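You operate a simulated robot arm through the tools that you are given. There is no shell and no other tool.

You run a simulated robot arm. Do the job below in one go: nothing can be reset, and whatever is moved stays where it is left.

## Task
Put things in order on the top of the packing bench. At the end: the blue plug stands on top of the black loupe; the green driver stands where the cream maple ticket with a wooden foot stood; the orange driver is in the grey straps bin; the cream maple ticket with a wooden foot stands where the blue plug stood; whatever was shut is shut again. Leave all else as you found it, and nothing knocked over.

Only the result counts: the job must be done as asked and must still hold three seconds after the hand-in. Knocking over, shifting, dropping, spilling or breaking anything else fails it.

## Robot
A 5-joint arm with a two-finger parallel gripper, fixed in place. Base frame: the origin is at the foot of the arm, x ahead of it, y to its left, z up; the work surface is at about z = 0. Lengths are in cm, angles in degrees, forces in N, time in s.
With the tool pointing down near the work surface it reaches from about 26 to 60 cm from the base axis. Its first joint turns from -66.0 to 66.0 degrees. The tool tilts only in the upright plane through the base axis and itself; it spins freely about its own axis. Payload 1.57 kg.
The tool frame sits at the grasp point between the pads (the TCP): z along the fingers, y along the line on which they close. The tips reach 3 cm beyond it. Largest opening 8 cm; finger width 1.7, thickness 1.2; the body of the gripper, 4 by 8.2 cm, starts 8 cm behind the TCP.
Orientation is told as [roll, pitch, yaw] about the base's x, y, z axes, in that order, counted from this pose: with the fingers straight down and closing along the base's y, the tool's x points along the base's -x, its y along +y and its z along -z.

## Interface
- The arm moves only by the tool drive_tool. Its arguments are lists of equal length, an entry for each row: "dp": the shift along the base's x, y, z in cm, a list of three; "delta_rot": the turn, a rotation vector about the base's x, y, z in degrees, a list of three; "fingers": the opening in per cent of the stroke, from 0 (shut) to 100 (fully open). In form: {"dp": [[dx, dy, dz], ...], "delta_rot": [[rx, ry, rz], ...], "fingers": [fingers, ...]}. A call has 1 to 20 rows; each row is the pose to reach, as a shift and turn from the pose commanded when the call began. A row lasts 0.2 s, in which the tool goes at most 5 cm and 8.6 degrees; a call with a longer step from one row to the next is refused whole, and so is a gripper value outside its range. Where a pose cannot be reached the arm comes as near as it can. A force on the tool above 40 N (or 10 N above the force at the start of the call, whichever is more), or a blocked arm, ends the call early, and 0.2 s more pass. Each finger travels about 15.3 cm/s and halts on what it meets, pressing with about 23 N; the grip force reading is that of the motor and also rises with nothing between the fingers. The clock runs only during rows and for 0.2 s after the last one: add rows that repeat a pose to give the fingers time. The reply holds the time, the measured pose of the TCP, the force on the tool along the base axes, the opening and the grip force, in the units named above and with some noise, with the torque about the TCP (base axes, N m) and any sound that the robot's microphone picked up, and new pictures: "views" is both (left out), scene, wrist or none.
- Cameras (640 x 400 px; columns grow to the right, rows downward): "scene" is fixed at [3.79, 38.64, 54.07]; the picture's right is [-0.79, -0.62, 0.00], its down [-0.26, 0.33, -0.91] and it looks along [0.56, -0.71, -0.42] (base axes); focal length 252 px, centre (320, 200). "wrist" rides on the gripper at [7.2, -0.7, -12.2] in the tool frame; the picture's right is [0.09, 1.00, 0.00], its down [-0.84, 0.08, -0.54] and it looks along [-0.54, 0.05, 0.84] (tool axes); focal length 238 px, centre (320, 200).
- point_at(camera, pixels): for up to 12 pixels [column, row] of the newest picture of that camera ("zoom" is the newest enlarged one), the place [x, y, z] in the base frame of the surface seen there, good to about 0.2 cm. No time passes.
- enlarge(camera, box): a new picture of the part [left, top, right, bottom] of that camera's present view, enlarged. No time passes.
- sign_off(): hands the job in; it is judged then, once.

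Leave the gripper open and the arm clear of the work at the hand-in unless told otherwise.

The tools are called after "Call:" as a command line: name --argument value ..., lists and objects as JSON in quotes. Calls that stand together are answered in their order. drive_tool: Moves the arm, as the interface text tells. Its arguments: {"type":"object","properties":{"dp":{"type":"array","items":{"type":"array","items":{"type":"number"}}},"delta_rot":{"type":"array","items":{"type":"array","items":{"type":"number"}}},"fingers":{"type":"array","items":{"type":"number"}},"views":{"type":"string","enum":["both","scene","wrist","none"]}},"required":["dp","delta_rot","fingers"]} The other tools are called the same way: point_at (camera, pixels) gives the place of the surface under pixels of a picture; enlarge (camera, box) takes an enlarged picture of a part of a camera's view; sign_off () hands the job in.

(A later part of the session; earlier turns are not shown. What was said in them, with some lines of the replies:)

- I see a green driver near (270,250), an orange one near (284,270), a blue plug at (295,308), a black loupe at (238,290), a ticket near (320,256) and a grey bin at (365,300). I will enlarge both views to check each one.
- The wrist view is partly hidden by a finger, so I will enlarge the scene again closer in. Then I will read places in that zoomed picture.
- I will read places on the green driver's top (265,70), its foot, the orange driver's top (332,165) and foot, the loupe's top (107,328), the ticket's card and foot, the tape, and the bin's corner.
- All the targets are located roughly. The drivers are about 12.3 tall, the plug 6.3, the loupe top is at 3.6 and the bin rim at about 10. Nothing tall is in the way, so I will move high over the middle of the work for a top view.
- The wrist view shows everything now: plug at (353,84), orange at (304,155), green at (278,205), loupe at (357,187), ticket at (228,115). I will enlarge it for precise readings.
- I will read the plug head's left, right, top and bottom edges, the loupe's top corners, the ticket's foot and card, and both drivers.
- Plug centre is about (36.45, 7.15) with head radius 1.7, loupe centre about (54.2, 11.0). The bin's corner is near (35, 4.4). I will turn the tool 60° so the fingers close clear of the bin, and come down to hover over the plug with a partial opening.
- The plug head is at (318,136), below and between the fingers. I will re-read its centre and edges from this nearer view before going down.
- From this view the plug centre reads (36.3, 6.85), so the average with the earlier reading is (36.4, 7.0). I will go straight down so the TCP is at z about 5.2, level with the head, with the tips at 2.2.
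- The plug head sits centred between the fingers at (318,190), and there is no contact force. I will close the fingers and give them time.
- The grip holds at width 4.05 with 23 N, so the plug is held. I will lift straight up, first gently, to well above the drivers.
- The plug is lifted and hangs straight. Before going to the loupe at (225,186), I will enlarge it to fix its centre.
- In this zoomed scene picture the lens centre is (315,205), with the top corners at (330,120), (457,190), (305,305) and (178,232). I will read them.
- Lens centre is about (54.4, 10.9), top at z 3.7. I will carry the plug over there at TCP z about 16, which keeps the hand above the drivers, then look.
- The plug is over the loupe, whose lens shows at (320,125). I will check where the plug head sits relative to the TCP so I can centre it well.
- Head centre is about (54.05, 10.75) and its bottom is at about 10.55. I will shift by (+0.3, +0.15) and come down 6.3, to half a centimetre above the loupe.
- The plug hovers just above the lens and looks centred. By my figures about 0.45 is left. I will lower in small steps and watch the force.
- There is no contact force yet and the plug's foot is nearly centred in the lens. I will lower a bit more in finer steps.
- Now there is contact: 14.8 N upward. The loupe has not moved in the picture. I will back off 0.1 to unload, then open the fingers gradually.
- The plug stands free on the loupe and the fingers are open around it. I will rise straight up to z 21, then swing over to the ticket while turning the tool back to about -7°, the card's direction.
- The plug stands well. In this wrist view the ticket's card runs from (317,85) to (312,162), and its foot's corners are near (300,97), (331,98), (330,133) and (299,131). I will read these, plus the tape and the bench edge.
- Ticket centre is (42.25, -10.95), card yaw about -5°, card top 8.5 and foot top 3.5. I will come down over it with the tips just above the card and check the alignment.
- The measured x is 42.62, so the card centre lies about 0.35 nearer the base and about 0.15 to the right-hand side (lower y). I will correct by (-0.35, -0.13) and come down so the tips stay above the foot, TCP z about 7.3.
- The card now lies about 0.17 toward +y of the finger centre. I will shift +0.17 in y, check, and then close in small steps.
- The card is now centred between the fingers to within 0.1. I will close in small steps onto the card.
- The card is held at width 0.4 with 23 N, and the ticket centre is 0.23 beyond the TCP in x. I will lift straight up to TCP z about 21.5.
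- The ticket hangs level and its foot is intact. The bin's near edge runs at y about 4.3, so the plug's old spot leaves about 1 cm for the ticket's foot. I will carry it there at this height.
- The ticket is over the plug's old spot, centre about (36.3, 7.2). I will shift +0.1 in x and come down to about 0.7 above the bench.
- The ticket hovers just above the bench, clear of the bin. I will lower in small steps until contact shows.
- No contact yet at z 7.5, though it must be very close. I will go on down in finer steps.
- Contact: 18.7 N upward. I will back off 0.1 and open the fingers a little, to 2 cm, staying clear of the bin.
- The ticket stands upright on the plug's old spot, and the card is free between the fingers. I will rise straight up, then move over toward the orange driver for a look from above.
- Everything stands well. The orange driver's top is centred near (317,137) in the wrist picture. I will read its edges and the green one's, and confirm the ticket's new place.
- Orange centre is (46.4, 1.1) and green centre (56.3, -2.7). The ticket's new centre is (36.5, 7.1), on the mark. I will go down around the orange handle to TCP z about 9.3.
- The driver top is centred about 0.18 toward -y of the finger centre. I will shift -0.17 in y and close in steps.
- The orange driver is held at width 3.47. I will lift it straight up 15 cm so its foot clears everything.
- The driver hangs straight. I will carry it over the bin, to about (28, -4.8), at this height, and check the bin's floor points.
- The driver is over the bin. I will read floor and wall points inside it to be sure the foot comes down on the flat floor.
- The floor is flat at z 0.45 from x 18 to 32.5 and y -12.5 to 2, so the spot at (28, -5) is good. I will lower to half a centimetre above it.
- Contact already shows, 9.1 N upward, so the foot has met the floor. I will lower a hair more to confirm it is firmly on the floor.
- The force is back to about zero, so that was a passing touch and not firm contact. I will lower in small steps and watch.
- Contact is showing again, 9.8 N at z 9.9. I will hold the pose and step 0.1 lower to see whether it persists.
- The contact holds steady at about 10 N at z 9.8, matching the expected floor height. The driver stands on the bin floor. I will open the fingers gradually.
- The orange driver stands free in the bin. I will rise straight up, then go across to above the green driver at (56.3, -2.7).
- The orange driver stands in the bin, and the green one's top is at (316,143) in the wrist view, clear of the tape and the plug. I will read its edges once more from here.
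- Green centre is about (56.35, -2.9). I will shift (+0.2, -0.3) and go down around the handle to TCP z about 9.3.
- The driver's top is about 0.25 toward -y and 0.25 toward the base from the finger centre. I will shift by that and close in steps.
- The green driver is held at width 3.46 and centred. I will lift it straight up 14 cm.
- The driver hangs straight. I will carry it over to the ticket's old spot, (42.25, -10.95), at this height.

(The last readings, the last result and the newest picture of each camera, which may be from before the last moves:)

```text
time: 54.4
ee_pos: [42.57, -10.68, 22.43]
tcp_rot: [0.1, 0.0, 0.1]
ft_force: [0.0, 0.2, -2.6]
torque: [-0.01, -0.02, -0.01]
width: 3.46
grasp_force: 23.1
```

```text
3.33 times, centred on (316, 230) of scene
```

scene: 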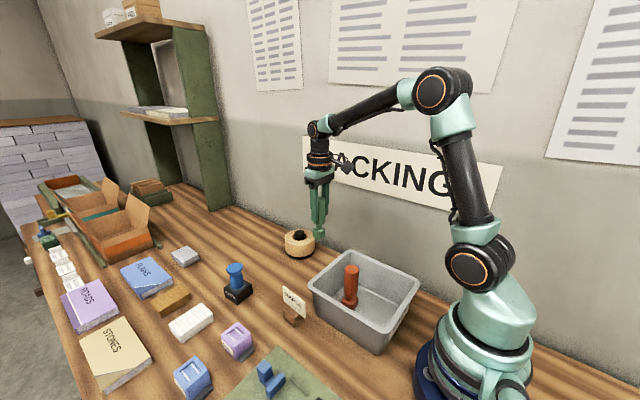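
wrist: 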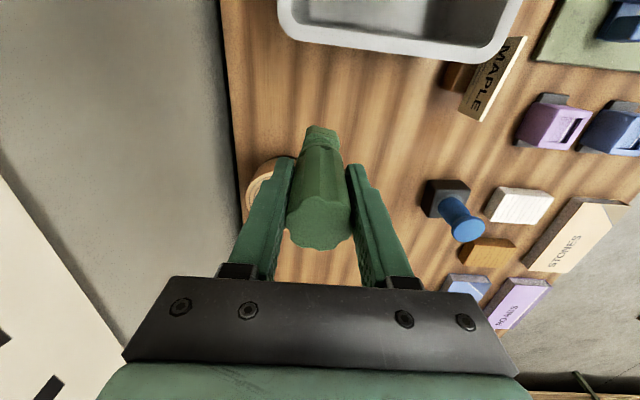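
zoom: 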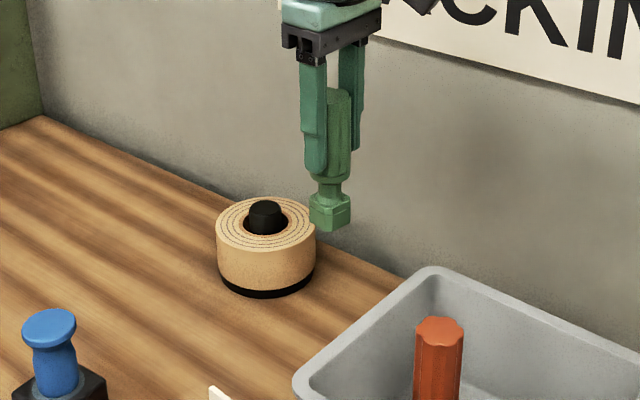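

I read (42.57, -10.68), so I will correct by (-0.25, -0.22) and lower to about 0.6 above the bench.

Call:
drive_tool --dp '[[-0.25, -0.22, -2], [-0.25, -0.22, -5], [-0.25, -0.22, -8], [-0.25, -0.22, -10.5], [-0.25, -0.22, -12], [-0.25, -0.22, -12.5], [-0.25, -0.22, -12.5]]' --delta_rot '[[0, 0, 0], [0, 0, 0], [0, 0, 0], [0, 0, 0], [0, 0, 0], [0, 0, 0], [0, 0, 0]]' --fingers '[20, 20, 20, 20, 20, 20, 20]' --views "both"

Call:
enlarge --camera "scene" --box '[276, 210, 356, 290]'

```text
time: 56.0
ee_pos: [42.13, -10.73, 10.05]
tcp_rot: [0.0, 0.0, 0.0]
ft_force: [0.1, -0.3, -2.3]
torque: [0.02, 0.02, 0.0]
width: 3.46
grasp_force: 22.9
```

scene: 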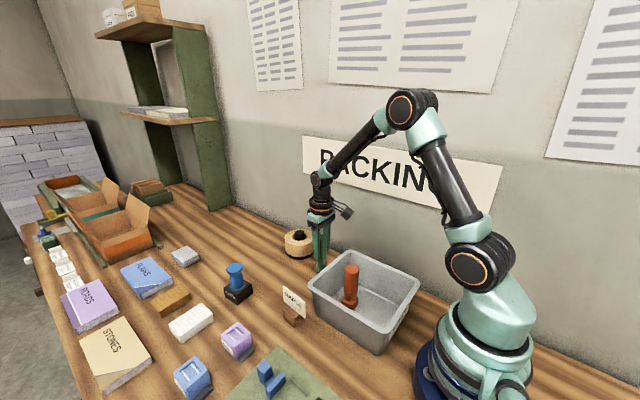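
wrist: 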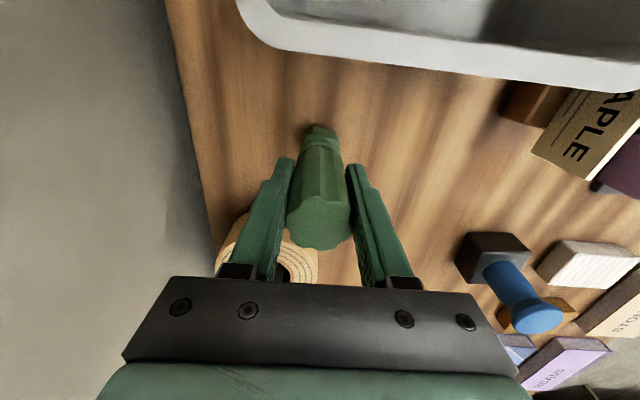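

```text
5.00 times, centred on (316, 250) of scene
```

zoom: 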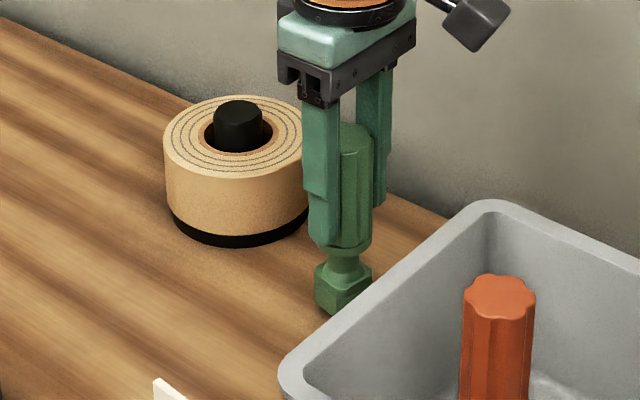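

The driver is about 0.8 above the bench. I will nudge (+0.15, -0.18) and lower in small steps.

Call:
drive_tool --dp '[[0.15, -0.18, -0.15], [0.15, -0.18, -0.3], [0.15, -0.18, -0.45], [0.15, -0.18, -0.6], [0.15, -0.18, -0.6]]' --delta_rot '[[0, 0, 0], [0, 0, 0], [0, 0, 0], [0, 0, 0], [0, 0, 0]]' --fingers '[20, 20, 20, 20, 20]' --views "none"

```text
time: 57.2
ee_pos: [42.19, -10.93, 9.47]
tcp_rot: [0.0, -0.1, 0.0]
ft_force: [0.0, 0.2, -2.2]
torque: [-0.01, -0.04, -0.04]
width: 3.45
grasp_force: 23.2
```

There is no contact yet at z 9.47, with only the driver's weight of about -2.2 showing. I will lower on in finer steps.

Call:
drive_tool --dp '[[0, 0, -0.08], [0, 0, -0.16], [0, 0, -0.24], [0, 0, -0.24]]' --delta_rot '[[0, 0, 0], [0, 0, 0], [0, 0, 0], [0, 0, 0]]' --fingers '[20, 20, 20, 20]' --views "none"

```text
time: 58.2
ee_pos: [42.25, -11.01, 9.35]
tcp_rot: [0.1, 0.0, 0.0]
ft_force: [-0.5, 0.5, -1.0]
torque: [0.0, 0.01, 0.01]
width: 3.45
grasp_force: 22.8
```

Still free, or only just touching (-1.0). I will go a little lower in fine steps.

Call:
drive_tool --dp '[[0, 0, -0.06], [0, 0, -0.12], [0, 0, -0.12]]' --delta_rot '[[0, 0, 0], [0, 0, 0], [0, 0, 0]]' --fingers '[20, 20, 20]' --views "none"

Call:
enlarge --camera "scene" --box '[296, 230, 346, 280]'

```text
time: 59.0
ee_pos: [42.24, -11.05, 9.22]
tcp_rot: [0.1, 0.1, -0.1]
ft_force: [-0.4, -0.9, 0.9]
torque: [0.01, 0.08, 0.05]
width: 3.44
grasp_force: 23.0
```

```text
8.00 times, centred on (321, 255) of scene
```

zoom: 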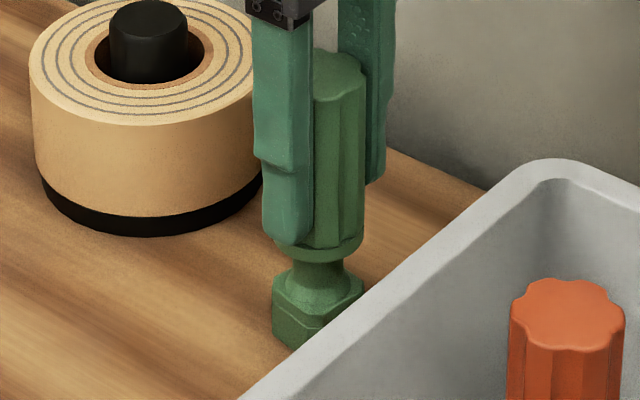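

The force has risen from -2.2 to +0.9, so it is just touching. I will take one more small step to confirm firm contact.

Call:
drive_tool --dp '[[0, 0, -0.06], [0, 0, -0.1], [0, 0, -0.1]]' --delta_rot '[[0, 0, 0], [0, 0, 0], [0, 0, 0]]' --fingers '[20, 20, 20]' --views "none"

```text
time: 59.8
ee_pos: [42.18, -11.05, 9.35]
tcp_rot: [0.0, -0.1, 0.0]
ft_force: [-1.4, 2.6, 12.9]
torque: [0.15, 0.07, 0.08]
width: 3.43
grasp_force: 23.0
```

Firm contact: 12.9 N. I will ease up by 0.06 and open the fingers gradually.

Call:
drive_tool --dp '[[0, 0, 0.06], [0, 0, 0.06], [0, 0, 0.06], [0, 0, 0.06], [0, 0, 0.06], [0, 0, 0.06], [0, 0, 0.06]]' --delta_rot '[[0, 0, 0], [0, 0, 0], [0, 0, 0], [0, 0, 0], [0, 0, 0], [0, 0, 0], [0, 0, 0]]' --fingers '[20, 20, 44, 48, 55, 65, 75]' --views "both"

Call:
enlarge --camera "scene" --box '[276, 210, 356, 290]'

```text
time: 61.4
ee_pos: [42.22, -10.96, 9.28]
tcp_rot: [0.0, 0.0, 0.1]
ft_force: [0.5, -0.5, 0.7]
torque: [0.0, 0.01, 0.0]
width: 5.98
grasp_force: 0.0
```

scene: 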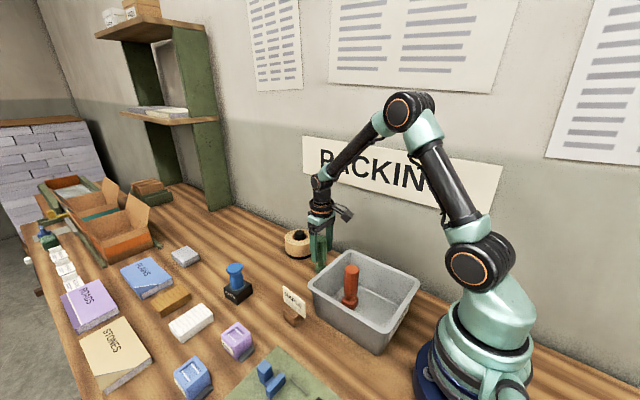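
wrist: 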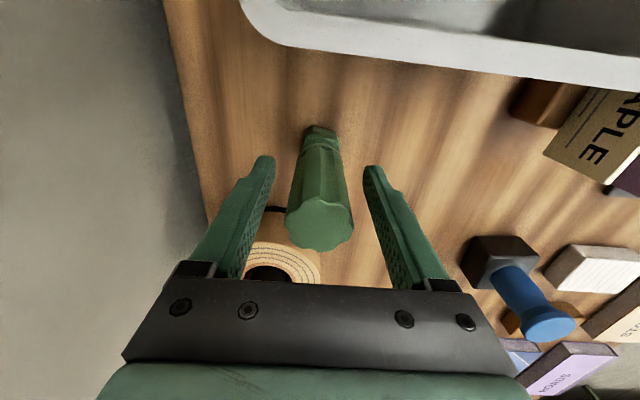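

```text
5.00 times, centred on (316, 250) of scene
```

zoom: 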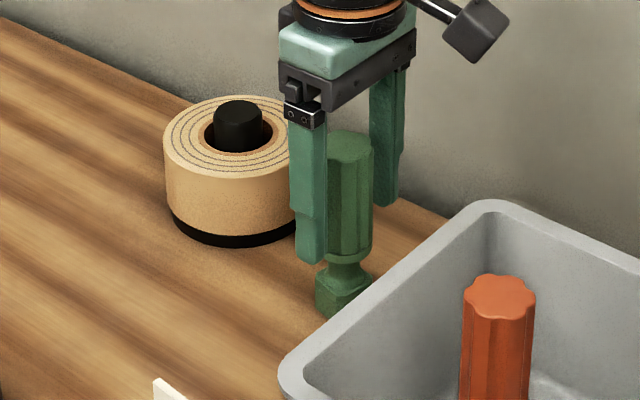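

The green driver stands free between the open fingers. I will rise straight up well clear, to z about 30, fingers open.

Call:
drive_tool --dp '[[0, 0, 1], [0, 0, 3], [0, 0, 6.5], [0, 0, 10.5], [0, 0, 14.5], [0, 0, 18.5], [0, 0, 21], [0, 0, 21]]' --delta_rot '[[0, 0, 0], [0, 0, 0], [0, 0, 0], [0, 0, 0], [0, 0, 0], [0, 0, 0], [0, 0, 0], [0, 0, 0]]' --fingers '[75, 75, 75, 75, 80, 90, 100, 100]' --views "both"

Call:
enlarge --camera "scene" --box '[206, 215, 436, 365]'

Call:
enlarge --camera "scene" --box '[0, 150, 240, 400]'

```text
time: 63.2
ee_pos: [42.27, -10.94, 30.25]
tcp_rot: [-0.1, 0.0, 0.0]
ft_force: [0.9, 0.3, 0.0]
torque: [0.0, 0.01, 0.01]
width: 8.0
grasp_force: 0.1
```

scene: 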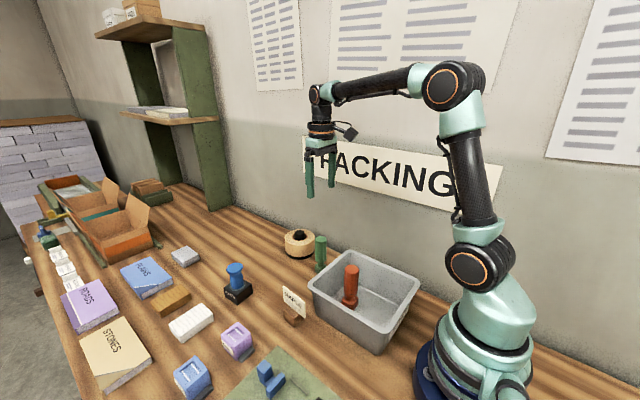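
wrist: 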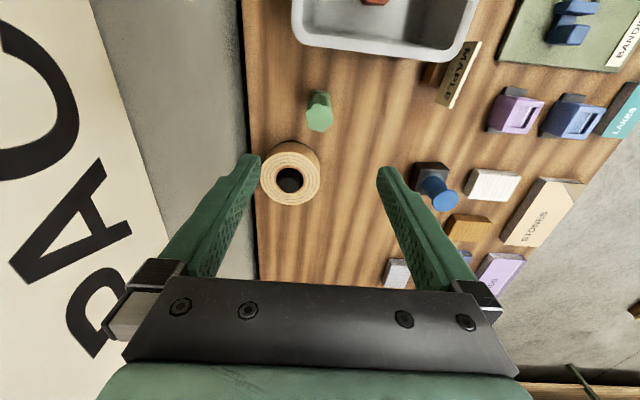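

```text
2.67 times, centred on (321, 290) of scene
```

zoom: 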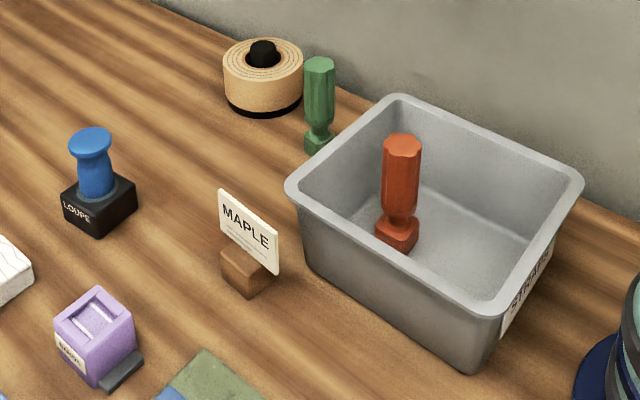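

```text
1.60 times, centred on (120, 275) of scene
```

zoom: 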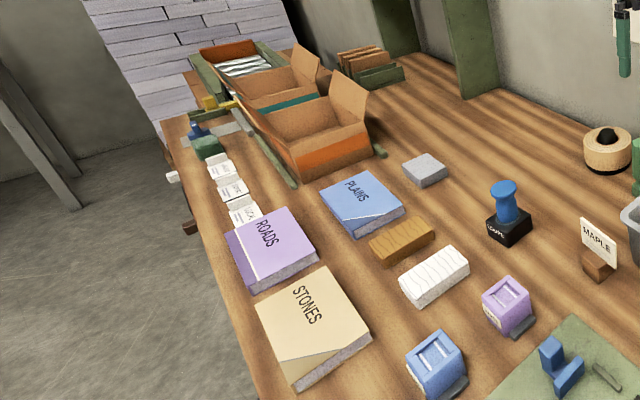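

All four are in place and everything else looks as it was. I will check the final places by reading points on the green driver's top, the plug's top, the ticket's card ends and the orange driver's top.

Call:
point_at --camera "scene" --pixels '[[321, 238], [235, 267], [284, 288], [304, 313], [351, 268], [295, 315], [231, 294]]'

Call:
point_at --camera "wrist" --pixels '[[319, 119], [438, 195], [457, 76], [430, 170]]'

```text
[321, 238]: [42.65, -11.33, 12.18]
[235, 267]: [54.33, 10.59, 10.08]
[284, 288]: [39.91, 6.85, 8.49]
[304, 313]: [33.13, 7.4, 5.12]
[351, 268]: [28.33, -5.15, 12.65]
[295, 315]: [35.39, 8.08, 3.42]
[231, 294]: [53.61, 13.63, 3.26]
```

```text
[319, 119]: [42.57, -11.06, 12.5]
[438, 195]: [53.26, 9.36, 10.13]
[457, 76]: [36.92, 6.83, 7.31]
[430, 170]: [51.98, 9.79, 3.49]
```

The readings match the goal:
- **Green driver:** at (42.4, -11.1), on the ticket's old spot.
- **Plug:** on the loupe, top at z 10.1.
- **Ticket:** at (36.5, 7.1), on the plug's old spot.
- **Orange driver:** standing in the straps bin.

The gripper is open and the arm is clear, and I opened nothing that would need shutting. I am handing in.

Call:
sign_off

```text
The job is handed in.
```

The job is done and handed in. These are the places I read just before the hand-in:

- **Blue plug:** it stands on top of the black loupe, close to the centre of the lens.
- **Green driver:** it stands where the maple ticket stood, within about 0.2 cm.
- **Orange driver:** it stands upright in the grey straps bin. Its top sticks up about 2.5 cm above the rim.
- **Maple ticket:** it stands on its wooden foot where the blue plug stood, facing the same way as before.

I opened nothing that would need shutting again. The last pictures show everything else where it was and nothing knocked over. The gripper is open and the arm is well clear of the work.
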